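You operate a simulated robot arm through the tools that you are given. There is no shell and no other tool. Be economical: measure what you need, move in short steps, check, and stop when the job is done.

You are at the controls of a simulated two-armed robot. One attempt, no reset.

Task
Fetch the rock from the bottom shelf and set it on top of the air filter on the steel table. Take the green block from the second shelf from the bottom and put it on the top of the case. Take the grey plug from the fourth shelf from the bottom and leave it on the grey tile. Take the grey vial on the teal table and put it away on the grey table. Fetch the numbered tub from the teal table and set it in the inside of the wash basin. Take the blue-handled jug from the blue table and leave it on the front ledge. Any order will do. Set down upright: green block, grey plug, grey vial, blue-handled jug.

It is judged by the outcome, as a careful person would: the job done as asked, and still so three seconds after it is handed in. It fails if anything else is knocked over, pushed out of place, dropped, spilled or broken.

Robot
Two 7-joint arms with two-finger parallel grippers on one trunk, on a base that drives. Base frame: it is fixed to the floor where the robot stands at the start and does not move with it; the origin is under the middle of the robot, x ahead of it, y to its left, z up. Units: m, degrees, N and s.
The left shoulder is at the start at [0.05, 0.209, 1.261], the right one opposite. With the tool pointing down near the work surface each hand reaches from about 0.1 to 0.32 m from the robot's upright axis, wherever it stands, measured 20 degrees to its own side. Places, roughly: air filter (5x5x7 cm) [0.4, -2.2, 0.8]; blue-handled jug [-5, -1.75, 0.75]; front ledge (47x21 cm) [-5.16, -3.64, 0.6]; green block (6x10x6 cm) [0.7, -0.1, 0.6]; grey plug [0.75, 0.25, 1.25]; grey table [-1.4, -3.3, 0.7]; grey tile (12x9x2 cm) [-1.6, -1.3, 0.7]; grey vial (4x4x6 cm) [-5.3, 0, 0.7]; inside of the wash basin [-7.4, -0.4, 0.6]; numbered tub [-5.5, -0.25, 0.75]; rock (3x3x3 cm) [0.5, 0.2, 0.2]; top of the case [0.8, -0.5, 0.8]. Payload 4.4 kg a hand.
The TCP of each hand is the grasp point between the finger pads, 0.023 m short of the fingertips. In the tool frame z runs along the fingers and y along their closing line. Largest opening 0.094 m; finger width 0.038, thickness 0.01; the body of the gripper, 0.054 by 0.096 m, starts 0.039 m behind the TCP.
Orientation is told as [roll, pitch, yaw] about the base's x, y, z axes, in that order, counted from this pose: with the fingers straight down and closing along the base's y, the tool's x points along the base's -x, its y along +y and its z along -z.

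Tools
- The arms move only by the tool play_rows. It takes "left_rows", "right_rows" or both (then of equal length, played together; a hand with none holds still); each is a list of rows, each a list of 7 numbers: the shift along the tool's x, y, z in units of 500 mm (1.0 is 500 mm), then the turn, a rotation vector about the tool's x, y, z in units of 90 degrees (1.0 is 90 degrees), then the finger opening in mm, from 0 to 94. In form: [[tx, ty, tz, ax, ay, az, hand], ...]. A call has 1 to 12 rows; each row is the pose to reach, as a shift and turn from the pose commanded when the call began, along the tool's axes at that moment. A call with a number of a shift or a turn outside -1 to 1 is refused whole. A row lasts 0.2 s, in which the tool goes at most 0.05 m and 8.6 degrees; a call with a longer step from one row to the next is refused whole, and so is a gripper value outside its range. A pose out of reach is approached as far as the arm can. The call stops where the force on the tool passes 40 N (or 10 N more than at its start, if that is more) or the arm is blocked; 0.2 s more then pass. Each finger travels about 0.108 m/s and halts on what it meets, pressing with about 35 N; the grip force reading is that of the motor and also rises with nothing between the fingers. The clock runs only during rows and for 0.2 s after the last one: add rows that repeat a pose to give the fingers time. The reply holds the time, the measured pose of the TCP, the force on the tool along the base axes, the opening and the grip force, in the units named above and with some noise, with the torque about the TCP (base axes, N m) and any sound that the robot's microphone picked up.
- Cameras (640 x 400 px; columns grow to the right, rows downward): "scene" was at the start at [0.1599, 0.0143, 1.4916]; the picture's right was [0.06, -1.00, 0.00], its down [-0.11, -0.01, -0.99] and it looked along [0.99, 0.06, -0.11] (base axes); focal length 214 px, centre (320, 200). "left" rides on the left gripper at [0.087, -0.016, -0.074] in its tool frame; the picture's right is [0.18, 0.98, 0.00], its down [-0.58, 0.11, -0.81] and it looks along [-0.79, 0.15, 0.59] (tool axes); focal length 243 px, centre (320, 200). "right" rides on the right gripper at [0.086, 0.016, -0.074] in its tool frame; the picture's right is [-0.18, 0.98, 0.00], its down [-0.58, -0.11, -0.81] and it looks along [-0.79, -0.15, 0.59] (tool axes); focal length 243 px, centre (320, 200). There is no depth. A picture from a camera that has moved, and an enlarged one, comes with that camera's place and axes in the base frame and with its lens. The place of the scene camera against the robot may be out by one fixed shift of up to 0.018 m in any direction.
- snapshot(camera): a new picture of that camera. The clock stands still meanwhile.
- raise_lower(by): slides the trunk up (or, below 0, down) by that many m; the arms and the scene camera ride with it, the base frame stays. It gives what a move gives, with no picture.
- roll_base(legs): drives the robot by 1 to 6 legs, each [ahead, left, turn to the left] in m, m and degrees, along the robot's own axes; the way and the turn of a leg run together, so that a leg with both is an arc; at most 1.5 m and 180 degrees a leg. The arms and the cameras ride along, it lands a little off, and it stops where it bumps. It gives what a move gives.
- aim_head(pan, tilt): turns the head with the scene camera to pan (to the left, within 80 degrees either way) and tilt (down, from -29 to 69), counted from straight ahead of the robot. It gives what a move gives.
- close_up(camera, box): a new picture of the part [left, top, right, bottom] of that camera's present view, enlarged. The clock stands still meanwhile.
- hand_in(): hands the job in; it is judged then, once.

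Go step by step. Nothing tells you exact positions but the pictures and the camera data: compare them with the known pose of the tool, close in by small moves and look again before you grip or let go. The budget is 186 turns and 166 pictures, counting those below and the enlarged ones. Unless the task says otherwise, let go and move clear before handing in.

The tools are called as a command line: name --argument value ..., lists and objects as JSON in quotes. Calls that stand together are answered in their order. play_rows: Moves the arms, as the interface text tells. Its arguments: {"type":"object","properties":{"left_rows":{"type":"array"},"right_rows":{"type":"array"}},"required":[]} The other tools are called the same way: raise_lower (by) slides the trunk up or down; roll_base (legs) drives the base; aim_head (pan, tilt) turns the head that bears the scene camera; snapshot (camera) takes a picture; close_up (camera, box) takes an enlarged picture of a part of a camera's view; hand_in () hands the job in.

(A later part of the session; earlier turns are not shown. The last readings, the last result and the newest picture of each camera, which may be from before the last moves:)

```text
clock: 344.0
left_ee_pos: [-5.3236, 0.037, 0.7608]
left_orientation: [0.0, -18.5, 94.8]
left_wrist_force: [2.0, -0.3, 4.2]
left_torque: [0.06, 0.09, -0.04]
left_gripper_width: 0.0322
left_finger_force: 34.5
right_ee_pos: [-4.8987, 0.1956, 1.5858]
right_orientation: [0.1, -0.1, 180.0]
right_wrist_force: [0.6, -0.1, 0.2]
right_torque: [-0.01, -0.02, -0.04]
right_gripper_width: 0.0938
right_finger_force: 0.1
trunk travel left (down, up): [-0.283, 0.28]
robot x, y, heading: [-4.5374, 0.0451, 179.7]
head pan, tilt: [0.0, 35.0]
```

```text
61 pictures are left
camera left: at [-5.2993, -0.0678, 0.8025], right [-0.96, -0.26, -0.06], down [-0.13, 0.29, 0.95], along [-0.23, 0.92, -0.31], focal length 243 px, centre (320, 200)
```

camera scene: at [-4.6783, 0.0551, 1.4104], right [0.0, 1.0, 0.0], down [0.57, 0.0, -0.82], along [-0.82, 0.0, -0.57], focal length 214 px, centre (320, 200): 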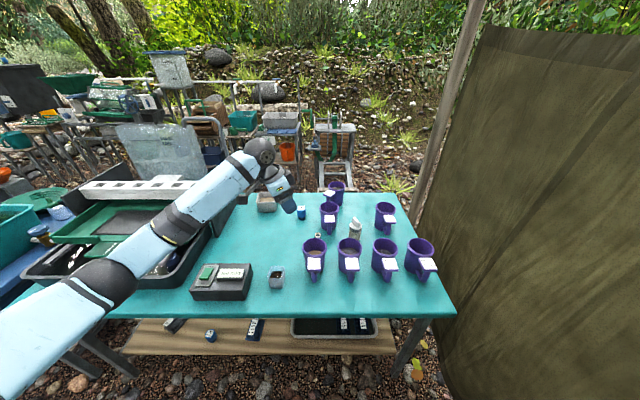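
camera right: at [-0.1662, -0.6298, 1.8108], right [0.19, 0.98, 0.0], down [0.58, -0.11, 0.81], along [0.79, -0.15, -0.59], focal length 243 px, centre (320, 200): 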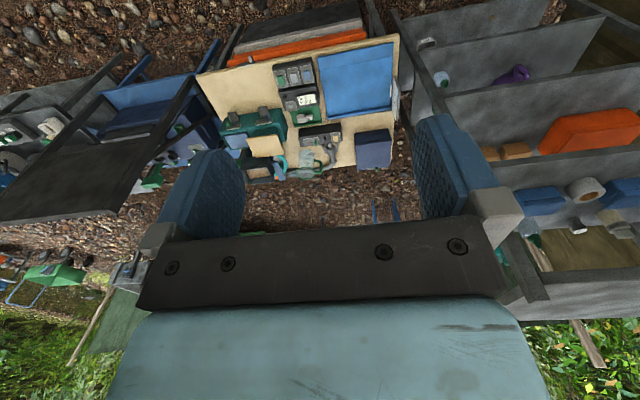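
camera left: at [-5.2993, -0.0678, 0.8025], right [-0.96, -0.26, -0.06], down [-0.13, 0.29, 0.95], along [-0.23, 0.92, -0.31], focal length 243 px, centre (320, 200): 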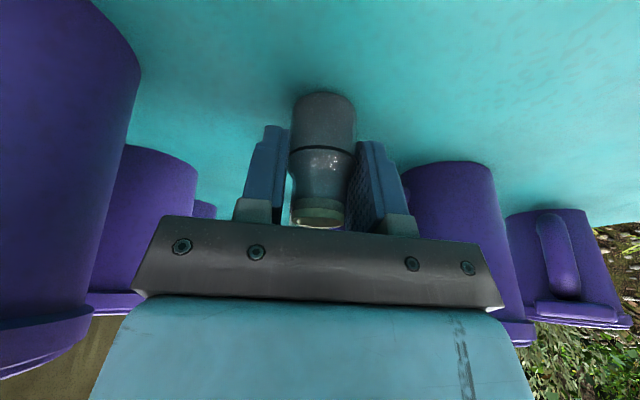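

Held at 32 mm. Lifting straight up with the trunk.

raise_lower --by 0.2

snapshot --camera "left"

```text
clock: 346.1
left_ee_pos: [-5.324, 0.038, 0.9601]
left_orientation: [0.0, -18.5, 94.8]
left_wrist_force: [-0.2, 1.4, -1.2]
left_torque: [-0.02, 0.02, 0.02]
left_gripper_width: 0.0322
left_finger_force: 35.2
right_ee_pos: [-4.8986, 0.1961, 1.7856]
right_orientation: [0.1, 0.0, 180.0]
right_wrist_force: [-0.5, -0.1, -0.5]
right_torque: [0.0, 0.02, -0.02]
right_gripper_width: 0.0939
right_finger_force: 0.1
trunk travel left (down, up): [-0.483, 0.08]
robot x, y, heading: [-4.5333, 0.0474, 180.0]
head pan, tilt: [0.0, 35.0]
```

```text
60 pictures are left
camera left: at [-5.2996, -0.0677, 1.0019], right [-0.96, -0.26, -0.06], down [-0.13, 0.29, 0.95], along [-0.23, 0.92, -0.31], focal length 243 px, centre (320, 200)
```

left: 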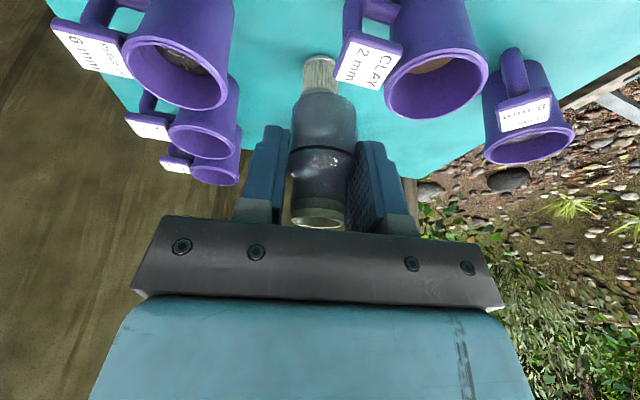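

The vial is held upright. I'll back off the table, tuck the left hand up and back with the vial level, and bring the right arm forward for the tub.

roll_base --legs '[[-0.4, 0.35, 0]]'

play_rows --left_rows '[[0.003, -0.048, -0.068, 0, 0, 0, 20], [0.005, -0.096, -0.137, 0, 0, 0, 20], [0.008, -0.144, -0.205, 0, 0, 0, 20], [0.011, -0.192, -0.274, 0, 0, 0, 20], [0.013, -0.24, -0.342, 0, 0, 0, 20], [0.016, -0.289, -0.41, 0, 0, 0, 20], [0.019, -0.337, -0.479, 0, 0, 0, 20], [0.022, -0.385, -0.547, 0, 0, 0, 20], [0.024, -0.433, -0.616, 0, 0, 0, 20], [0.027, -0.481, -0.684, 0, 0, 0, 20]]' --right_rows '[[-0.03, 0, 0.06, 0, 0, 0, 94], [-0.06, 0, 0.12, 0, 0, 0, 94], [-0.09, 0, 0.18, 0, 0, 0, 94], [-0.12, 0, 0.24, 0, 0, 0, 94], [-0.15, 0, 0.3, 0, 0, 0, 94], [-0.18, 0, 0.36, 0, 0, 0, 94], [-0.21, 0, 0.42, 0, 0, 0, 94], [-0.24, 0, 0.48, 0, 0, 0, 94], [-0.27, 0, 0.54, 0, 0, 0, 94], [-0.3, 0, 0.6, 0, 0, 0, 94]]'

play_rows --left_rows '[[0.002, -0.038, -0.075, 0, 0, 0, 20], [0.005, -0.076, -0.15, 0, 0, 0, 20], [0.007, -0.114, -0.224, 0, 0, 0, 20], [0.01, -0.152, -0.3, 0, 0, 0, 20], [0.012, -0.19, -0.373, 0, 0, 0, 20], [0.014, -0.228, -0.448, 0, 0, 0, 20], [0.017, -0.266, -0.522, 0, 0, 0, 20], [0.019, -0.304, -0.597, 0, 0, 0, 20]]' --right_rows '[[-0.05, 0, 0.062, 0, -0.042, 0, 94], [-0.1, 0, 0.125, 0, -0.083, 0, 94], [-0.15, 0, 0.187, 0, -0.125, 0, 94], [-0.2, 0, 0.25, 0, -0.167, 0, 94], [-0.25, 0, 0.312, 0, -0.208, 0, 94], [-0.3, 0, 0.375, 0, -0.25, 0, 94], [-0.35, 0, 0.437, 0, -0.292, 0, 94], [-0.4, 0, 0.5, 0, -0.333, 0, 94]]'

snapshot --camera "scene"

snapshot --camera "right"

```text
clock: 349.8
left_ee_pos: [-4.9267, -0.3097, 0.9599]
left_orientation: [0.1, -18.5, 94.5]
left_wrist_force: [-0.3, -0.2, -1.2]
left_torque: [-0.02, 0.02, -0.01]
left_gripper_width: 0.032
left_finger_force: 35.0
right_ee_pos: [-4.5012, -0.1531, 1.7856]
right_orientation: [0.1, 0.2, 179.8]
right_wrist_force: [-0.7, -0.8, -0.7]
right_torque: [0.0, 0.02, -0.07]
right_gripper_width: 0.094
right_finger_force: 0.1
trunk travel left (down, up): [-0.483, 0.08]
robot x, y, heading: [-4.1374, -0.3034, 179.7]
head pan, tilt: [0.0, 35.0]
```

```text
clock: 352.0
left_ee_pos: [-4.6761, -0.411, 1.2801]
left_orientation: [0.0, -18.4, 94.6]
left_wrist_force: [0.9, 0.0, 0.0]
left_torque: [0.01, 0.02, -0.05]
left_gripper_width: 0.0322
left_finger_force: 35.2
right_ee_pos: [-4.6525, -0.1536, 1.4847]
right_orientation: [0.1, 0.0, 179.7]
right_wrist_force: [-0.5, 0.4, -0.2]
right_torque: [-0.02, -0.02, 0.02]
right_gripper_width: 0.0939
right_finger_force: 0.0
trunk travel left (down, up): [-0.483, 0.08]
robot x, y, heading: [-4.1396, -0.3013, 179.6]
head pan, tilt: [0.0, 35.0]
```

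```text
clock: 353.8
left_ee_pos: [-4.5179, -0.5023, 1.561]
left_orientation: [0.2, -18.5, 94.6]
left_wrist_force: [-0.4, -0.3, -0.9]
left_torque: [0.01, 0.03, -0.02]
left_gripper_width: 0.0321
left_finger_force: 35.5
right_ee_pos: [-4.8505, -0.1505, 1.2348]
right_orientation: [0.0, -30.0, 179.6]
right_wrist_force: [0.9, 0.4, 1.2]
right_torque: [-0.01, 0.01, 0.03]
right_gripper_width: 0.094
right_finger_force: 0.1
trunk travel left (down, up): [-0.483, 0.08]
robot x, y, heading: [-4.1381, -0.3039, 179.5]
head pan, tilt: [0.0, 35.0]
```

```text
59 pictures are left
camera scene: at [-4.2922, -0.295, 1.5884], right [0.01, 1.0, 0.0], down [0.57, 0.0, -0.82], along [-0.82, 0.01, -0.57], focal length 214 px, centre (320, 200)
```

scene: 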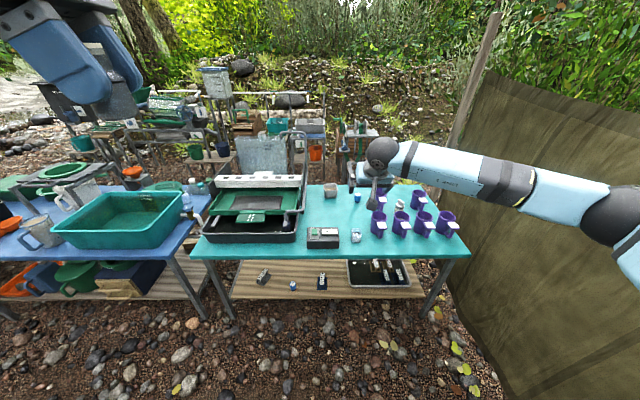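

```text
58 pictures are left
camera right: at [-4.7397, -0.1679, 1.2553], right [-0.16, -0.98, 0.09], down [-0.1, 0.11, 0.99], along [-0.98, 0.15, -0.12], focal length 243 px, centre (320, 200)
```

right: 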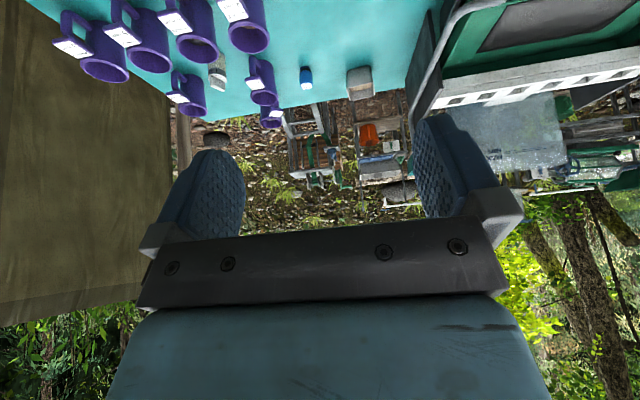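

The tub sits at about (-5.565, -0.224) near the back edge. I'll lower the trunk, drive in toward it with the right hand above, and look.

raise_lower --by -0.28

roll_base --legs '[[0.55, 0.03, 0.4]]'

snapshot --camera "right"

snapshot --camera "scene"

```text
clock: 356.6
left_ee_pos: [-4.5176, -0.501, 1.2795]
left_orientation: [0.1, -18.5, 94.6]
left_wrist_force: [0.6, -0.7, -0.7]
left_torque: [-0.01, -0.02, 0.01]
left_gripper_width: 0.0319
left_finger_force: 35.4
right_ee_pos: [-4.8503, -0.152, 0.9552]
right_orientation: [0.1, -30.0, 179.6]
right_wrist_force: [-0.5, -0.2, -0.6]
right_torque: [-0.02, 0.0, 0.02]
right_gripper_width: 0.0942
right_finger_force: 0.1
trunk travel left (down, up): [-0.203, 0.36]
robot x, y, heading: [-4.1391, -0.3054, 179.6]
head pan, tilt: [0.0, 35.0]
```

```text
clock: 359.8
left_ee_pos: [-5.066, -0.5329, 1.2785]
left_orientation: [0.0, -18.5, 95.0]
left_wrist_force: [-0.1, 0.6, -0.6]
left_torque: [0.01, 0.0, 0.0]
left_gripper_width: 0.0321
left_finger_force: 34.9
right_ee_pos: [-5.4029, -0.1874, 0.9536]
right_orientation: [0.1, -29.9, -180.0]
right_wrist_force: [-0.5, -0.9, -0.6]
right_torque: [-0.02, 0.02, -0.01]
right_gripper_width: 0.0942
right_finger_force: 0.1
trunk travel left (down, up): [-0.203, 0.36]
robot x, y, heading: [-4.689, -0.3316, -180.1]
head pan, tilt: [0.0, 35.0]
```

```text
57 pictures are left
camera right: at [-5.291, -0.2015, 0.9753], right [-0.16, -0.98, 0.09], down [-0.1, 0.11, 0.99], along [-0.98, 0.15, -0.12], focal length 243 px, centre (320, 200)
```

right: 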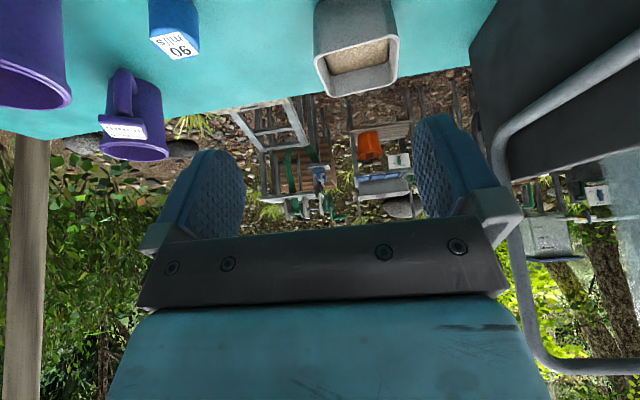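

```text
56 pictures are left
camera scene: at [-4.8429, -0.3251, 1.3083], right [0.0, 1.0, 0.0], down [0.57, 0.0, -0.82], along [-0.82, 0.0, -0.57], focal length 214 px, centre (320, 200)
```

scene: 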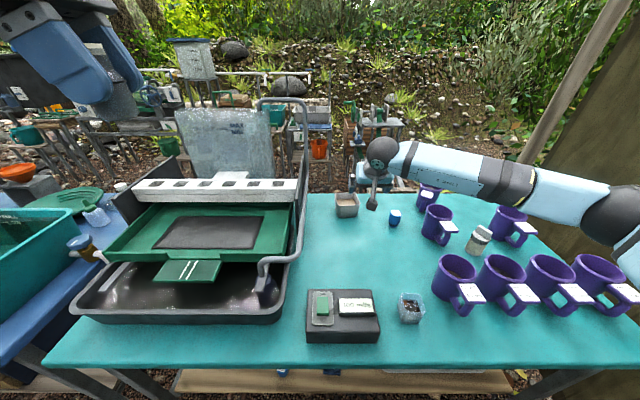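

Before gripping I'll check which tub carries a number.

close_up --camera "scene" --box '[325, 180, 365, 225]'

close_up --camera "scene" --box '[385, 280, 445, 335]'

close_up --camera "right" --box '[290, 0, 430, 105]'

```text
8.89 times, centred on (345, 202) of scene
camera zoom: at [-4.8429, -0.3251, 1.3083], right [0.0, 1.0, 0.0], down [0.57, 0.0, -0.82], along [-0.82, 0.0, -0.57], focal length 1906 px, centre (98, 178)
```

zoom: 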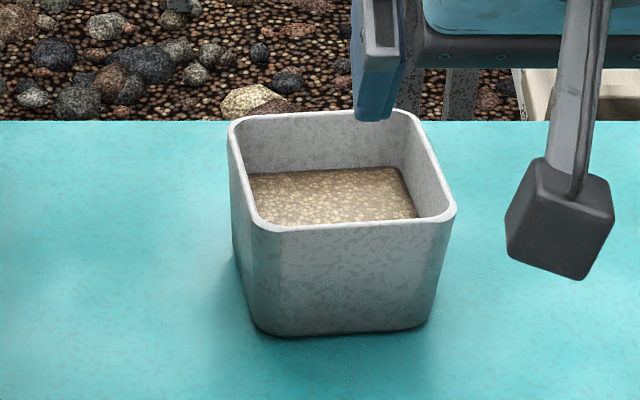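

```text
7.27 times, centred on (415, 308) of scene
camera zoom: at [-4.8429, -0.3251, 1.3083], right [0.0, 1.0, 0.0], down [0.57, 0.0, -0.82], along [-0.82, 0.0, -0.57], focal length 1560 px, centre (-371, -582)
```

zoom: 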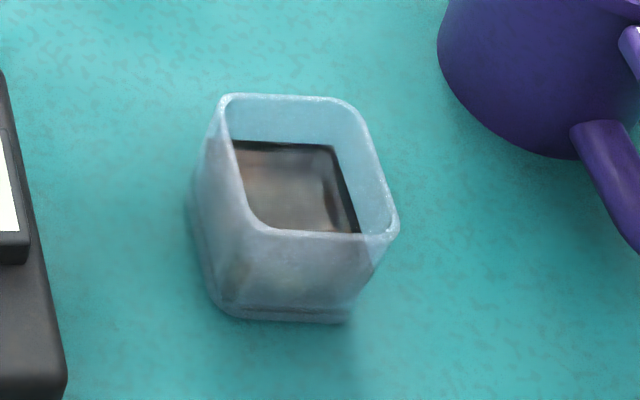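

```text
3.81 times, centred on (360, 52) of right
camera zoom: at [-5.291, -0.2015, 0.9753], right [-0.16, -0.98, 0.09], down [-0.1, 0.11, 0.99], along [-0.98, 0.15, -0.12], focal length 924 px, centre (168, 762)
```

zoom: 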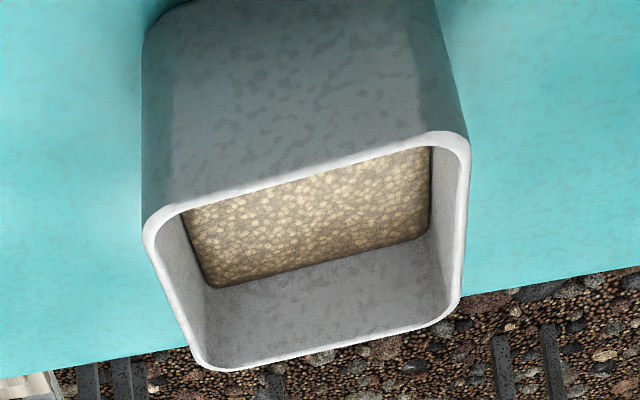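

The gravel-filled grey tub matches the given place; its rim is at about z 0.787, 8.6 cm wide, with the gravel ~3 cm below the rim. I'll pinch its robot-right wall: one finger inside, one outside. First I move above that wall.

play_rows --right_rows '[[-0.034, -0.004, 0.068, -0.006, 0, -0.01, 40], [-0.068, -0.008, 0.136, -0.012, 0, -0.02, 40], [-0.103, -0.012, 0.203, -0.018, 0, -0.031, 40], [-0.137, -0.016, 0.271, -0.024, 0, -0.041, 40], [-0.171, -0.02, 0.339, -0.0295, 0, -0.051, 40], [-0.171, -0.02, 0.339, -0.0295, 0, -0.051, 40]]'

snapshot --camera "right"

close_up --camera "scene" --box '[305, 140, 425, 230]'

```text
clock: 361.2
left_ee_pos: [-5.0643, -0.5313, 1.2801]
left_orientation: [0.1, -18.5, 95.0]
left_wrist_force: [0.0, 0.2, -0.7]
left_torque: [0.01, 0.03, 0.02]
left_gripper_width: 0.032
left_finger_force: 34.9
right_ee_pos: [-5.5606, -0.1755, 0.8502]
right_orientation: [0.2, -29.9, -174.7]
right_wrist_force: [-0.5, -0.3, -0.2]
right_torque: [-0.01, -0.02, 0.0]
right_gripper_width: 0.0401
right_finger_force: 0.1
trunk travel left (down, up): [-0.203, 0.36]
robot x, y, heading: [-4.6865, -0.3343, -180.1]
head pan, tilt: [0.0, 35.0]
```

```text
52 pictures are left
camera right: at [-5.4477, -0.181, 0.8709], right [-0.07, -0.99, 0.09], down [-0.11, 0.1, 0.99], along [-0.99, 0.05, -0.12], focal length 243 px, centre (320, 200)
```

right: 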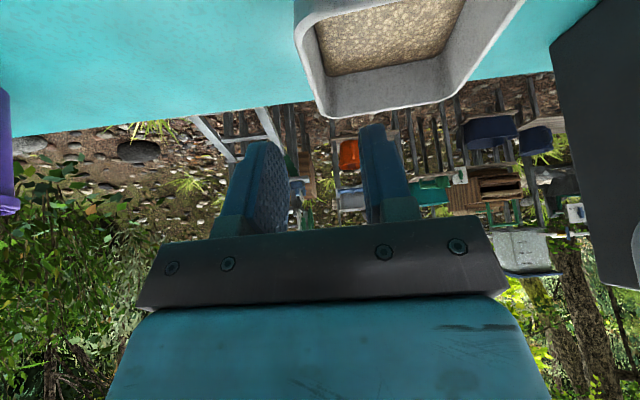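

```text
4.44 times, centred on (365, 185) of scene
camera zoom: at [-4.8421, -0.3247, 1.3085], right [0.0, 1.0, 0.0], down [0.57, 0.0, -0.82], along [-0.82, 0.0, -0.57], focal length 953 px, centre (120, 267)
```

zoom: 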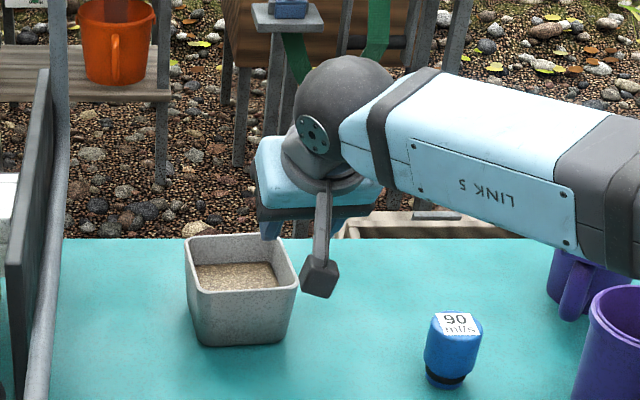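

Well aligned over the wall. Lowering so the pads overlap the rim by ~2.6 cm, then closing.

play_rows --right_rows '[[0.014, 0, 0.043, 0, 0, 0, 40], [0.028, 0, 0.087, 0, 0, 0, 40], [0.042, 0, 0.13, 0, 0, 0, 40], [0.042, 0, 0.13, 0, 0, 0, 40]]'

close_up --camera "scene" --box '[305, 150, 405, 225]'

snapshot --camera "right"

```text
clock: 362.2
left_ee_pos: [-5.0667, -0.5334, 1.2796]
left_orientation: [0.1, -18.4, 95.0]
left_wrist_force: [-0.2, 0.4, 0.4]
left_torque: [-0.03, -0.01, -0.02]
left_gripper_width: 0.0322
left_finger_force: 35.0
right_ee_pos: [-5.5753, -0.1779, 0.784]
right_orientation: [0.1, -30.1, -174.8]
right_wrist_force: [-1.0, -0.3, 0.3]
right_torque: [-0.02, 0.01, 0.03]
right_gripper_width: 0.0398
right_finger_force: 0.1
trunk travel left (down, up): [-0.203, 0.36]
robot x, y, heading: [-4.6869, -0.3335, -180.1]
head pan, tilt: [0.0, 35.0]
```

```text
5.33 times, centred on (355, 188) of scene
camera zoom: at [-4.8423, -0.3249, 1.3084], right [0.0, 1.0, 0.0], down [0.57, 0.0, -0.82], along [-0.82, 0.0, -0.57], focal length 1144 px, centre (133, 267)
```

zoom: 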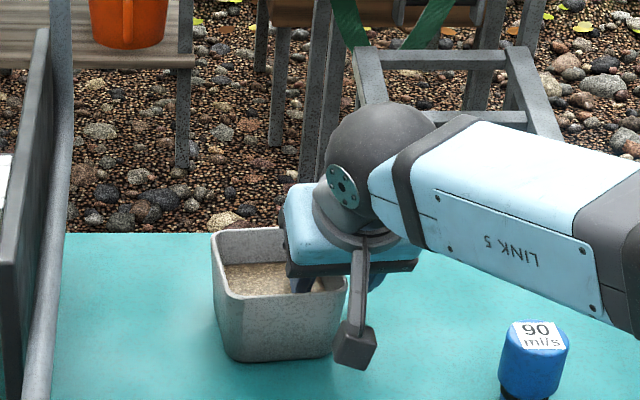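

```text
49 pictures are left
camera right: at [-5.4626, -0.1828, 0.8044], right [-0.07, -0.99, 0.09], down [-0.11, 0.1, 0.99], along [-0.99, 0.06, -0.12], focal length 243 px, centre (320, 200)
```

right: 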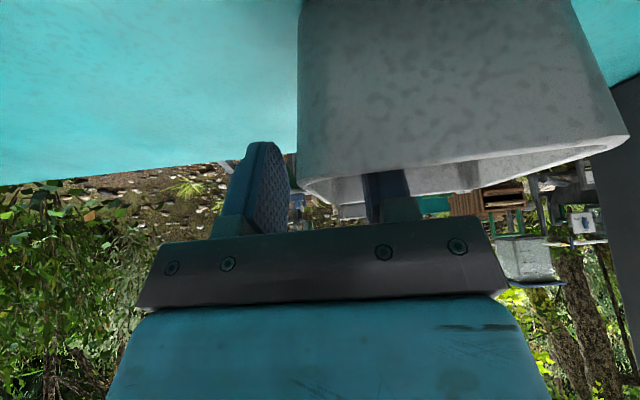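

One finger is inside, one outside. Closing and lifting a little.

play_rows --right_rows '[[0, 0, 0, 0, 0, 0, 30], [0, 0, 0, 0, 0, 0, 20], [0, 0, 0, 0, 0, 0, 10], [0, 0, 0, 0, 0, 0, 0], [0, 0, 0, 0, 0, 0, 0], [-0.01, 0, -0.0173, 0, 0, 0, 0], [-0.02, 0, -0.035, 0, 0, 0, 0], [-0.02, 0, -0.035, 0, 0, 0, 0]]'

snapshot --camera "right"

```text
clock: 364.0
left_ee_pos: [-5.0672, -0.5333, 1.2805]
left_orientation: [0.0, -18.5, 95.1]
left_wrist_force: [0.2, -0.5, 0.2]
left_torque: [-0.01, -0.02, 0.02]
left_gripper_width: 0.032
left_finger_force: 34.6
right_ee_pos: [-5.5753, -0.1784, 0.8014]
right_orientation: [0.1, -29.9, -174.7]
right_wrist_force: [-0.8, 0.5, -3.8]
right_torque: [0.18, 0.01, -0.01]
right_gripper_width: 0.0039
right_finger_force: 34.9
trunk travel left (down, up): [-0.203, 0.36]
robot x, y, heading: [-4.6867, -0.3347, -180.0]
head pan, tilt: [0.0, 35.0]
```

```text
48 pictures are left
camera right: at [-5.4628, -0.1831, 0.8231], right [-0.07, -0.99, 0.09], down [-0.11, 0.1, 0.99], along [-0.99, 0.06, -0.12], focal length 243 px, centre (320, 200)
```

right: 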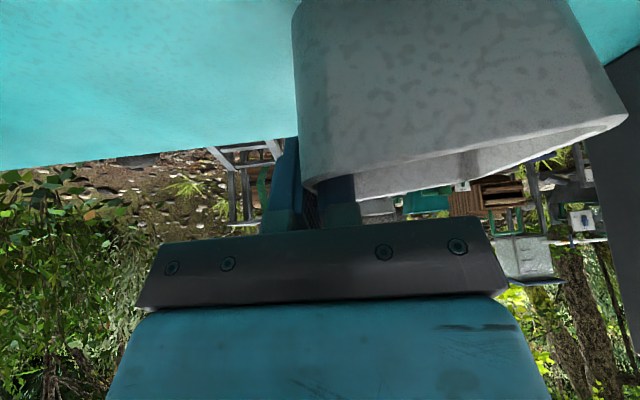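

The tub is held (about 0.4 kg) and level. I'll lift, back away, and draw the hand in, then take the route around the south end to the wash basin.

raise_lower --by 0.2

roll_base --legs '[[-0.45, 0, 0]]'

play_rows --right_rows '[[0.065, 0, -0.0375, 0, 0, 0, 0], [0.13, 0, -0.075, 0, 0, 0, 0], [0.195, 0, -0.1125, 0, 0, 0, 0], [0.26, 0, -0.15, 0, 0, 0, 0], [0.325, 0, -0.1875, 0, 0, 0, 0], [0.39, 0, -0.225, 0, 0, 0, 0], [0.455, 0, -0.2625, 0, 0, 0, 0], [0.52, 0, -0.3, 0, 0, 0, 0]]'

roll_base --legs '[[0, 1.4, 0], [0, 1.4, 0], [0, 1.4, 0]]'

aim_head --pan -10 --tilt 25

snapshot --camera "scene"

```text
clock: 366.1
left_ee_pos: [-5.0671, -0.5336, 1.4805]
left_orientation: [-0.1, -18.5, 95.2]
left_wrist_force: [0.3, 0.6, -0.2]
left_torque: [-0.03, -0.01, 0.0]
left_gripper_width: 0.0322
left_finger_force: 35.0
right_ee_pos: [-5.5741, -0.1774, 1.003]
right_orientation: [0.2, -29.9, -174.7]
right_wrist_force: [-0.4, -0.3, -5.0]
right_torque: [0.16, -0.01, 0.0]
right_gripper_width: 0.004
right_finger_force: 34.8
trunk travel left (down, up): [-0.403, 0.16]
robot x, y, heading: [-4.6847, -0.3364, -179.9]
head pan, tilt: [0.0, 35.0]
```

```text
clock: 368.9
left_ee_pos: [-4.6173, -0.5343, 1.479]
left_orientation: [0.0, -18.4, 94.8]
left_wrist_force: [0.0, 0.1, 0.5]
left_torque: [-0.03, -0.02, 0.0]
left_gripper_width: 0.032
left_finger_force: 35.3
right_ee_pos: [-5.1235, -0.1759, 1.002]
right_orientation: [0.2, -29.9, -174.8]
right_wrist_force: [0.1, -1.3, -4.5]
right_torque: [0.16, 0.01, 0.03]
right_gripper_width: 0.004
right_finger_force: 35.0
trunk travel left (down, up): [-0.403, 0.16]
robot x, y, heading: [-4.2356, -0.3335, 179.9]
head pan, tilt: [0.0, 35.0]
```

```text
clock: 370.7
left_ee_pos: [-4.616, -0.5308, 1.481]
left_orientation: [0.1, -18.6, 94.9]
left_wrist_force: [-0.5, -0.5, 0.4]
left_torque: [0.0, -0.01, 0.01]
left_gripper_width: 0.0323
left_finger_force: 35.1
right_ee_pos: [-4.8232, -0.1494, 1.0039]
right_orientation: [0.2, -30.0, -174.9]
right_wrist_force: [0.4, 0.7, -4.4]
right_torque: [0.16, 0.01, 0.0]
right_gripper_width: 0.0036
right_finger_force: 35.0
trunk travel left (down, up): [-0.403, 0.16]
robot x, y, heading: [-4.2381, -0.3337, 179.9]
head pan, tilt: [0.0, 35.0]
```

```text
clock: 407.1
left_ee_pos: [-4.6496, -4.7111, 1.4798]
left_orientation: [0.0, -18.5, 93.9]
left_wrist_force: [0.3, -0.2, 0.0]
left_torque: [-0.03, -0.02, 0.01]
left_gripper_width: 0.0319
left_finger_force: 35.2
right_ee_pos: [-4.8513, -4.324, 1.0021]
right_orientation: [0.2, -29.9, -175.7]
right_wrist_force: [0.6, 0.2, -3.4]
right_torque: [0.22, 0.02, 0.0]
right_gripper_width: 0.0037
right_finger_force: 34.8
trunk travel left (down, up): [-0.403, 0.16]
robot x, y, heading: [-4.2667, -4.5213, 178.8]
head pan, tilt: [0.0, 35.0]
```

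```text
clock: 407.8
left_ee_pos: [-4.6499, -4.7107, 1.4799]
left_orientation: [0.0, -18.6, 94.1]
left_wrist_force: [0.7, 0.3, -1.0]
left_torque: [0.0, -0.01, -0.01]
left_gripper_width: 0.0321
left_finger_force: 35.3
right_ee_pos: [-4.8516, -4.3248, 1.0023]
right_orientation: [0.1, -30.0, -175.8]
right_wrist_force: [0.3, -0.1, -3.6]
right_torque: [0.19, 0.0, -0.04]
right_gripper_width: 0.004
right_finger_force: 35.1
trunk travel left (down, up): [-0.403, 0.16]
robot x, y, heading: [-4.2667, -4.5183, 179.1]
head pan, tilt: [-10.0, 25.0]
```

```text
47 pictures are left
camera scene: at [-4.4252, -4.491, 1.524], right [0.19, 0.98, 0.0], down [0.42, -0.08, -0.91], along [-0.89, 0.17, -0.42], focal length 214 px, centre (320, 200)
```

scene: 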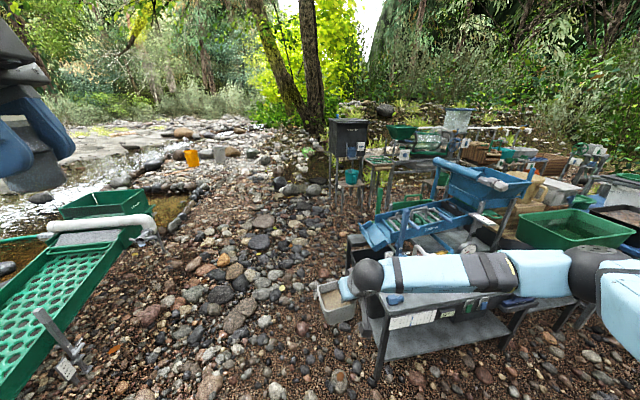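

The cart with its front ledge is on the right; there's open gravel to pass south of it. Driving west and then looking north along the next aisle.

roll_base --legs '[[0.75, 0.2, 0.9], [1.2, 0, 0]]'

aim_head --pan -65 --tilt 25

snapshot --camera "scene"

```text
clock: 417.7
left_ee_pos: [-6.5959, -4.9061, 1.4792]
left_orientation: [0.1, -18.6, 94.6]
left_wrist_force: [-0.6, 0.0, -0.7]
left_torque: [0.0, 0.0, -0.01]
left_gripper_width: 0.032
left_finger_force: 34.7
right_ee_pos: [-6.801, -4.5215, 1.0029]
right_orientation: [0.1, -29.9, -175.1]
right_wrist_force: [0.2, -0.2, -4.4]
right_torque: [0.16, -0.02, 0.0]
right_gripper_width: 0.0038
right_finger_force: 35.3
trunk travel left (down, up): [-0.403, 0.16]
robot x, y, heading: [-6.2161, -4.7096, 179.7]
head pan, tilt: [-10.0, 25.0]
```

```text
clock: 418.9
left_ee_pos: [-6.5959, -4.905, 1.48]
left_orientation: [0.1, -18.5, 94.7]
left_wrist_force: [0.3, -0.5, 0.2]
left_torque: [-0.02, 0.02, -0.01]
left_gripper_width: 0.0319
left_finger_force: 35.5
right_ee_pos: [-6.8026, -4.521, 1.0022]
right_orientation: [0.1, -29.8, -174.9]
right_wrist_force: [0.5, 0.4, -4.4]
right_torque: [0.15, -0.03, 0.02]
right_gripper_width: 0.0039
right_finger_force: 34.7
trunk travel left (down, up): [-0.403, 0.16]
robot x, y, heading: [-6.2142, -4.709, 179.5]
head pan, tilt: [-65.0, 25.0]
```

```text
46 pictures are left
camera scene: at [-6.3219, -4.6152, 1.5241], right [0.91, 0.42, 0.0], down [0.18, -0.38, -0.91], along [-0.38, 0.82, -0.42], focal length 214 px, centre (320, 200)
```

scene: 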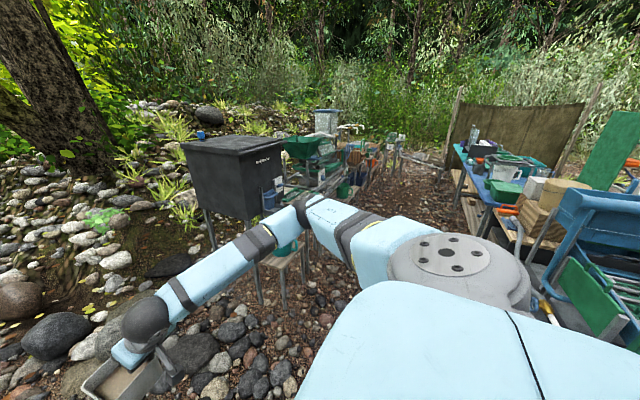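

The aisle north is clear. Driving up it toward the wash basin.

roll_base --legs '[[0, -1.4, 0.5], [0, -1.4, 0], [0, -1.3, 0]]'

aim_head --pan -5 --tilt 30

snapshot --camera "scene"

```text
clock: 454.7
left_ee_pos: [-6.6224, -0.7941, 1.4804]
left_orientation: [0.0, -18.4, 95.4]
left_wrist_force: [-0.2, -0.1, -0.2]
left_torque: [-0.02, -0.01, 0.03]
left_gripper_width: 0.032
left_finger_force: 34.6
right_ee_pos: [-6.8335, -0.4136, 1.0022]
right_orientation: [0.1, -29.9, -174.2]
right_wrist_force: [-0.7, -1.1, -4.7]
right_torque: [0.19, 0.0, 0.02]
right_gripper_width: 0.0041
right_finger_force: 34.6
trunk travel left (down, up): [-0.403, 0.16]
robot x, y, heading: [-6.2427, -0.5925, -179.9]
head pan, tilt: [-65.0, 25.0]
```

```text
clock: 456.0
left_ee_pos: [-6.6226, -0.7947, 1.4796]
left_orientation: [0.1, -18.5, 95.4]
left_wrist_force: [1.2, -0.7, -1.1]
left_torque: [-0.01, -0.01, 0.02]
left_gripper_width: 0.0323
left_finger_force: 35.2
right_ee_pos: [-6.8327, -0.4135, 1.0029]
right_orientation: [0.2, -29.9, -174.2]
right_wrist_force: [-0.8, 0.2, -4.2]
right_torque: [0.2, -0.05, 0.02]
right_gripper_width: 0.0039
right_finger_force: 35.3
trunk travel left (down, up): [-0.403, 0.16]
robot x, y, heading: [-6.2468, -0.5919, -179.6]
head pan, tilt: [-5.0, 30.0]
```

```text
45 pictures are left
camera scene: at [-6.4023, -0.5773, 1.5161], right [0.08, 1.0, 0.0], down [0.5, -0.04, -0.87], along [-0.86, 0.07, -0.5], focal length 214 px, centre (320, 200)
```

scene: 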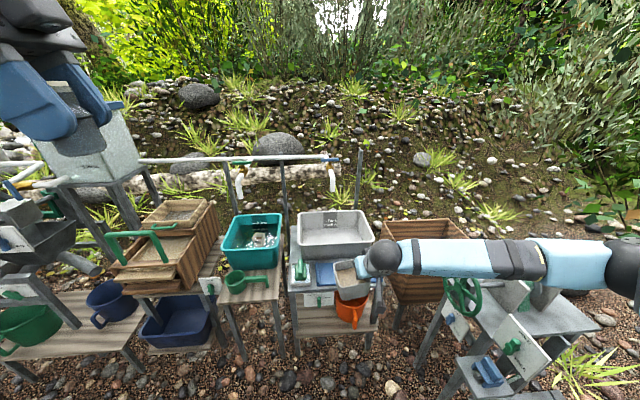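

The grey basin under the right-hand tap, at about (-7.44, -0.42), is the wash basin. Enlarging it.

close_up --camera "scene" --box '[270, 150, 410, 335]'

```text
2.16 times, centred on (340, 242) of scene
camera zoom: at [-6.4023, -0.5773, 1.5161], right [0.08, 1.0, 0.0], down [0.5, -0.04, -0.87], along [-0.86, 0.07, -0.5], focal length 464 px, centre (277, 108)
```

zoom: 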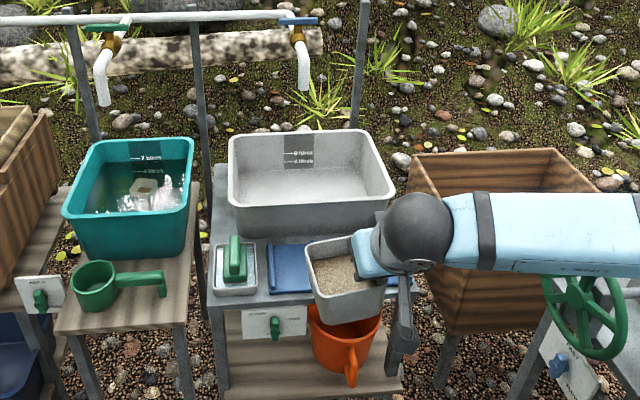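

The basin's rim spans about x -7.31 to -7.64 and y -0.62 to -0.19. I'll approach so the tub is above its near-right part and look with the right camera.

roll_base --legs '[[0.42, -0.11, 0]]'

play_rows --right_rows '[[-0.052, 0, 0.03, 0, 0, 0, 0], [-0.104, 0, 0.06, 0, 0, 0, 0], [-0.156, 0, 0.09, 0, 0, 0, 0], [-0.208, 0, 0.12, 0, 0, 0, 0], [-0.26, 0, 0.15, 0, 0, 0, 0], [-0.277, 0, 0.16, 0, 0, 0, 0]]'

snapshot --camera "right"

snapshot --camera "scene"

```text
clock: 458.7
left_ee_pos: [-7.045, -0.6867, 1.4796]
left_orientation: [0.2, -18.5, 95.1]
left_wrist_force: [0.9, -0.3, -0.6]
left_torque: [-0.02, -0.01, -0.01]
left_gripper_width: 0.0321
left_finger_force: 35.2
right_ee_pos: [-7.2551, -0.3031, 1.0021]
right_orientation: [0.1, -29.9, -174.4]
right_wrist_force: [0.4, -1.0, -4.1]
right_torque: [0.18, 0.01, -0.02]
right_gripper_width: 0.0039
right_finger_force: 35.1
trunk travel left (down, up): [-0.403, 0.16]
robot x, y, heading: [-6.6669, -0.4839, -179.7]
head pan, tilt: [-5.0, 30.0]
```

```text
clock: 460.1
left_ee_pos: [-7.0445, -0.6861, 1.4791]
left_orientation: [0.1, -18.5, 95.2]
left_wrist_force: [-1.3, -0.5, -0.2]
left_torque: [0.03, 0.05, -0.02]
left_gripper_width: 0.0321
left_finger_force: 34.9
right_ee_pos: [-7.4147, -0.3207, 1.0022]
right_orientation: [0.0, -30.0, -174.4]
right_wrist_force: [0.1, 0.0, -4.1]
right_torque: [0.18, 0.0, -0.03]
right_gripper_width: 0.0037
right_finger_force: 35.3
trunk travel left (down, up): [-0.403, 0.16]
robot x, y, heading: [-6.6664, -0.4817, -179.8]
head pan, tilt: [-5.0, 30.0]
```

```text
43 pictures are left
camera right: at [-7.3022, -0.3242, 1.0236], right [-0.06, -0.99, 0.09], down [-0.11, 0.1, 0.99], along [-0.99, 0.05, -0.12], focal length 243 px, centre (320, 200)
```

right: 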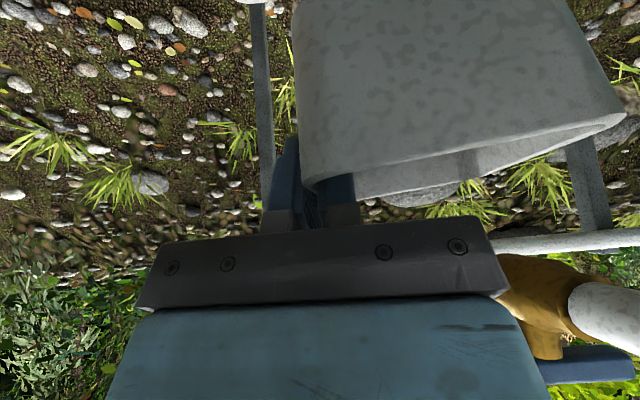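

```text
42 pictures are left
camera scene: at [-6.8245, -0.4691, 1.5161], right [0.08, 1.0, 0.0], down [0.5, -0.04, -0.87], along [-0.86, 0.07, -0.5], focal length 214 px, centre (320, 200)
```

scene: 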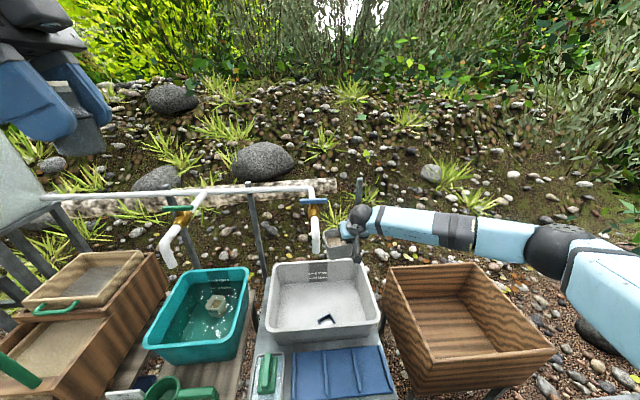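

Triangulating the basin better: rim z≈0.79, x -7.22 to -7.50, y -0.25 to -0.62, and the tap spout hangs at about (-7.42, -0.44, 0.98). I'll draw the tub back, lower it below spout height, then slide it in over the basin.

play_rows --right_rows '[[0.043, 0, -0.025, 0, 0, 0, 0], [0.087, 0, -0.05, 0, 0, 0, 0], [0.13, 0, -0.075, 0, 0, 0, 0]]'

raise_lower --by -0.09

play_rows --right_rows '[[-0.033, 0.013, 0.019, 0, 0, 0, 0], [-0.066, 0.025, 0.038, 0, 0, 0, 0], [-0.099, 0.038, 0.057, 0, 0, 0, 0], [-0.099, 0.038, 0.057, 0, 0, 0, 0]]'

close_up --camera "scene" --box '[235, 180, 415, 360]'

snapshot --camera "right"

```text
clock: 460.9
left_ee_pos: [-7.0445, -0.6865, 1.4802]
left_orientation: [0.0, -18.5, 95.1]
left_wrist_force: [-0.7, 0.6, -0.6]
left_torque: [0.0, -0.01, 0.01]
left_gripper_width: 0.0323
left_finger_force: 34.9
right_ee_pos: [-7.3391, -0.3117, 1.0031]
right_orientation: [0.2, -29.9, -174.6]
right_wrist_force: [0.0, 0.3, -3.7]
right_torque: [0.16, -0.02, 0.01]
right_gripper_width: 0.0033
right_finger_force: 35.1
trunk travel left (down, up): [-0.403, 0.16]
robot x, y, heading: [-6.6688, -0.4854, -179.8]
head pan, tilt: [-5.0, 30.0]
```

```text
clock: 462.1
left_ee_pos: [-7.0447, -0.684, 1.3907]
left_orientation: [0.1, -18.4, 95.1]
left_wrist_force: [0.0, 1.2, -0.2]
left_torque: [-0.03, 0.01, 0.0]
left_gripper_width: 0.0317
left_finger_force: 34.4
right_ee_pos: [-7.3389, -0.3127, 0.9127]
right_orientation: [0.2, -29.9, -174.4]
right_wrist_force: [-0.3, -0.9, -4.3]
right_torque: [0.18, 0.05, 0.03]
right_gripper_width: 0.0039
right_finger_force: 35.1
trunk travel left (down, up): [-0.313, 0.25]
robot x, y, heading: [-6.6657, -0.4866, -179.6]
head pan, tilt: [-5.0, 30.0]
```

```text
clock: 463.1
left_ee_pos: [-7.0458, -0.6852, 1.3903]
left_orientation: [0.2, -18.5, 95.3]
left_wrist_force: [0.8, 0.7, 1.0]
left_torque: [0.0, 0.0, -0.01]
left_gripper_width: 0.032
left_finger_force: 34.9
right_ee_pos: [-7.3955, -0.3359, 0.9135]
right_orientation: [0.2, -30.0, -174.5]
right_wrist_force: [-0.1, 0.2, -4.0]
right_torque: [0.18, 0.02, -0.02]
right_gripper_width: 0.004
right_finger_force: 34.9
trunk travel left (down, up): [-0.313, 0.25]
robot x, y, heading: [-6.6688, -0.4828, -179.8]
head pan, tilt: [-5.0, 30.0]
```

```text
2.22 times, centred on (325, 270) of scene
camera zoom: at [-6.8242, -0.4687, 1.4261], right [0.08, 1.0, 0.0], down [0.5, -0.04, -0.87], along [-0.86, 0.07, -0.5], focal length 477 px, centre (309, 44)
```

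zoom: 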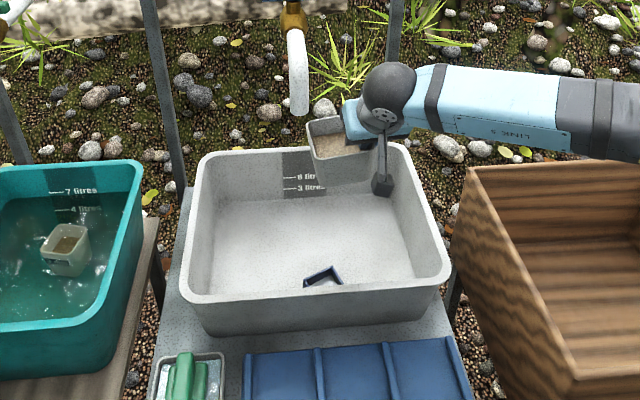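

```text
40 pictures are left
camera right: at [-7.2828, -0.3411, 0.9343], right [-0.06, -0.99, 0.09], down [-0.11, 0.1, 0.99], along [-0.99, 0.05, -0.12], focal length 243 px, centre (320, 200)
```

right: 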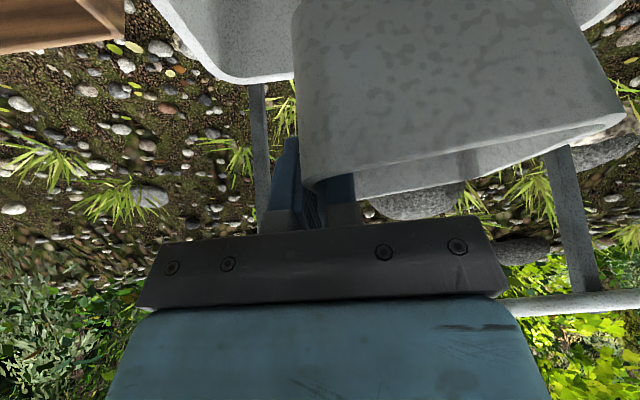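

The basin's rim is at z≈0.74 and there's a small blue item on its floor near (-7.36, -0.40). I'll shift the tub further back and right to avoid it, then check.

play_rows --right_rows '[[-0.042, -0.016, 0.025, 0, 0, 0, 0], [-0.084, -0.031, 0.049, 0, 0, 0, 0], [-0.084, -0.031, 0.049, 0, 0, 0, 0]]'

raise_lower --by -0.11

aim_head --pan -5 --tilt 45

close_up --camera "scene" --box '[235, 100, 415, 260]'

```text
clock: 463.9
left_ee_pos: [-7.0448, -0.6855, 1.3901]
left_orientation: [0.1, -18.5, 95.2]
left_wrist_force: [0.2, 0.1, 1.1]
left_torque: [0.0, 0.0, -0.02]
left_gripper_width: 0.032
left_finger_force: 35.4
right_ee_pos: [-7.4458, -0.3244, 0.9124]
right_orientation: [0.1, -29.8, -174.6]
right_wrist_force: [0.0, -0.1, -4.9]
right_torque: [0.16, 0.02, 0.03]
right_gripper_width: 0.0043
right_finger_force: 35.0
trunk travel left (down, up): [-0.313, 0.25]
robot x, y, heading: [-6.6655, -0.4847, -179.7]
head pan, tilt: [-5.0, 30.0]
```

```text
clock: 465.4
left_ee_pos: [-7.045, -0.6854, 1.2808]
left_orientation: [0.0, -18.5, 95.2]
left_wrist_force: [-0.2, 0.6, 0.2]
left_torque: [-0.01, -0.01, -0.03]
left_gripper_width: 0.032
left_finger_force: 34.7
right_ee_pos: [-7.4447, -0.3253, 0.803]
right_orientation: [0.1, -29.9, -174.4]
right_wrist_force: [-0.6, 0.7, -4.1]
right_torque: [0.16, 0.0, -0.02]
right_gripper_width: 0.0039
right_finger_force: 35.2
trunk travel left (down, up): [-0.203, 0.36]
robot x, y, heading: [-6.6691, -0.4851, -179.6]
head pan, tilt: [-5.0, 30.0]
```

```text
clock: 466.1
left_ee_pos: [-7.0449, -0.686, 1.2806]
left_orientation: [0.0, -18.5, 95.2]
left_wrist_force: [-0.1, -0.8, 0.1]
left_torque: [0.04, 0.01, 0.0]
left_gripper_width: 0.0319
left_finger_force: 35.1
right_ee_pos: [-7.4457, -0.3249, 0.8027]
right_orientation: [0.1, -29.9, -174.5]
right_wrist_force: [-0.1, -0.2, -4.1]
right_torque: [0.2, 0.01, -0.03]
right_gripper_width: 0.0039
right_finger_force: 35.2
trunk travel left (down, up): [-0.203, 0.36]
robot x, y, heading: [-6.6639, -0.4812, -180.0]
head pan, tilt: [-5.0, 45.0]
```

```text
2.50 times, centred on (325, 180) of scene
camera zoom: at [-6.8155, -0.4699, 1.2935], right [0.08, 1.0, 0.0], down [0.7, -0.06, -0.71], along [-0.7, 0.06, -0.71], focal length 536 px, centre (308, 250)
```

zoom: 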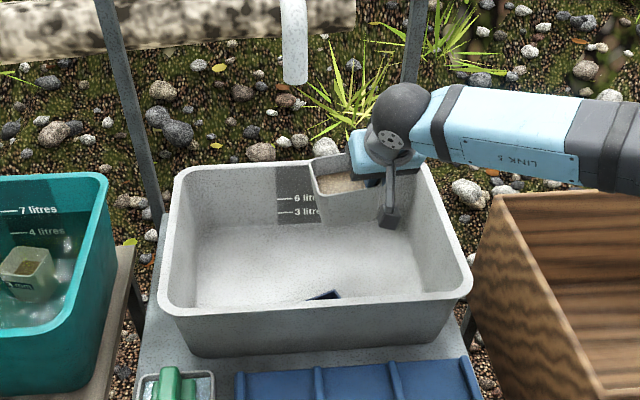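

The tub is entering the basin, clear of the walls. Lowering further with the trunk, then feeling for the floor.

raise_lower --by -0.085

play_rows --right_rows '[[0.005, 0, 0.0087, 0, 0, 0, 0], [0.01, 0, 0.0173, 0, 0, 0, 0], [0.015, 0, 0.026, 0, 0, 0, 0], [0.02, 0, 0.0346, 0, 0, 0, 0]]'

close_up --camera "scene" --box '[255, 70, 415, 210]'

```text
clock: 467.4
left_ee_pos: [-7.0461, -0.6863, 1.1953]
left_orientation: [0.1, -18.5, 95.1]
left_wrist_force: [-0.1, -1.0, 0.3]
left_torque: [-0.04, 0.01, 0.01]
left_gripper_width: 0.032
left_finger_force: 35.1
right_ee_pos: [-7.4459, -0.3262, 0.7175]
right_orientation: [0.1, -30.0, -174.5]
right_wrist_force: [0.5, 1.0, -4.0]
right_torque: [0.16, 0.02, 0.03]
right_gripper_width: 0.0038
right_finger_force: 34.6
trunk travel left (down, up): [-0.118, 0.445]
robot x, y, heading: [-6.6657, -0.4886, -179.7]
head pan, tilt: [-5.0, 45.0]
```

```text
clock: 468.4
left_ee_pos: [-7.0452, -0.6856, 1.1948]
left_orientation: [0.0, -18.5, 95.2]
left_wrist_force: [-0.3, -0.4, -0.6]
left_torque: [0.04, 0.03, -0.03]
left_gripper_width: 0.0323
left_finger_force: 35.6
right_ee_pos: [-7.4444, -0.3258, 0.6973]
right_orientation: [0.1, -29.9, -174.5]
right_wrist_force: [-0.7, 0.9, -4.4]
right_torque: [0.2, -0.02, -0.04]
right_gripper_width: 0.0038
right_finger_force: 34.5
trunk travel left (down, up): [-0.118, 0.445]
robot x, y, heading: [-6.6642, -0.4845, -179.8]
head pan, tilt: [-5.0, 45.0]
```

```text
2.86 times, centred on (335, 140) of scene
camera zoom: at [-6.8154, -0.4699, 1.2085], right [0.08, 1.0, 0.0], down [0.71, -0.06, -0.71], along [-0.7, 0.06, -0.71], focal length 613 px, centre (277, 371)
```

zoom: 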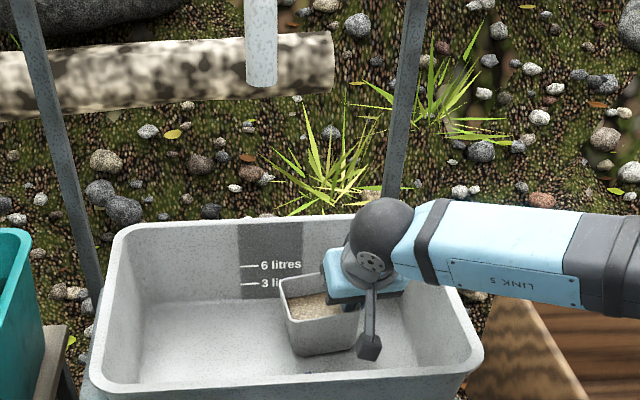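

The tub is close to the floor. Small steps until contact.

play_rows --right_rows '[[0.003, 0, 0.0052, 0, 0, 0, 0], [0.006, 0, 0.0104, 0, 0, 0, 0], [0.009, 0, 0.0156, 0, 0, 0, 0], [0.012, 0, 0.0208, 0, 0, 0, 0]]'

```text
clock: 469.4
left_ee_pos: [-7.0431, -0.6844, 1.1965]
left_orientation: [0.2, -18.5, 95.1]
left_wrist_force: [0.2, 0.6, -0.1]
left_torque: [-0.03, 0.0, 0.01]
left_gripper_width: 0.032
left_finger_force: 35.2
right_ee_pos: [-7.4457, -0.3258, 0.6896]
right_orientation: [0.2, -30.2, -174.6]
right_wrist_force: [-1.4, 6.4, 16.9]
right_torque: [-1.24, 0.2, -0.06]
right_gripper_width: 0.0055
right_finger_force: 34.9
trunk travel left (down, up): [-0.118, 0.445]
robot x, y, heading: [-6.6661, -0.4892, -179.9]
head pan, tilt: [-5.0, 45.0]
```

Contact. Relaxing slightly, opening to 20 mm, and lifting straight up with the trunk.

play_rows --right_rows '[[-0.004, 0, -0.007, 0, 0, 0, 0], [-0.004, 0, -0.007, 0, 0, 0, 7], [-0.004, 0, -0.007, 0, 0, 0, 12], [-0.004, 0, -0.007, 0, 0, 0, 20], [-0.004, 0, -0.007, 0, 0, 0, 20]]'

raise_lower --by 0.2

close_up --camera "scene" --box '[235, 130, 415, 290]'

```text
clock: 470.6
left_ee_pos: [-7.0443, -0.6861, 1.194]
left_orientation: [0.1, -18.4, 95.2]
left_wrist_force: [0.1, 0.5, -0.8]
left_torque: [0.02, 0.03, 0.01]
left_gripper_width: 0.032
left_finger_force: 35.1
right_ee_pos: [-7.4451, -0.3262, 0.6897]
right_orientation: [0.0, -29.9, -174.4]
right_wrist_force: [-0.1, -0.1, 0.1]
right_torque: [-0.01, 0.0, -0.01]
right_gripper_width: 0.0198
right_finger_force: 0.1
trunk travel left (down, up): [-0.118, 0.445]
robot x, y, heading: [-6.6719, -0.4832, -180.0]
head pan, tilt: [-5.0, 45.0]
```

```text
clock: 472.7
left_ee_pos: [-7.0445, -0.6857, 1.3951]
left_orientation: [0.1, -18.5, 95.2]
left_wrist_force: [-0.4, 1.5, 0.4]
left_torque: [-0.01, 0.01, 0.03]
left_gripper_width: 0.0319
left_finger_force: 35.1
right_ee_pos: [-7.4461, -0.326, 0.8893]
right_orientation: [0.0, -30.0, -174.5]
right_wrist_force: [0.0, 0.1, 0.2]
right_torque: [-0.03, 0.01, 0.0]
right_gripper_width: 0.0199
right_finger_force: 0.1
trunk travel left (down, up): [-0.318, 0.245]
robot x, y, heading: [-6.6653, -0.4852, -179.9]
head pan, tilt: [-5.0, 45.0]
```

```text
2.50 times, centred on (325, 210) of scene
camera zoom: at [-6.8151, -0.47, 1.4085], right [0.08, 1.0, 0.0], down [0.7, -0.06, -0.71], along [-0.7, 0.06, -0.71], focal length 536 px, centre (308, 175)
```

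zoom: 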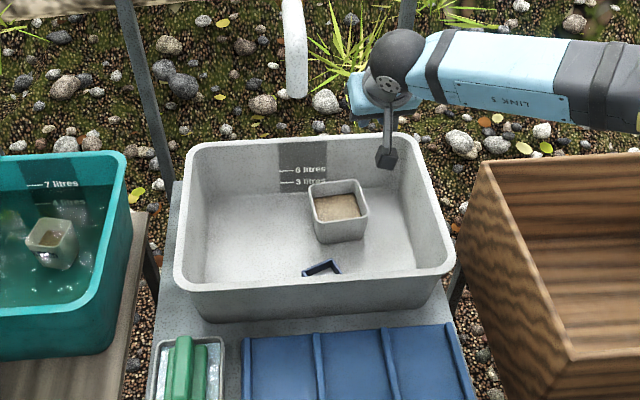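

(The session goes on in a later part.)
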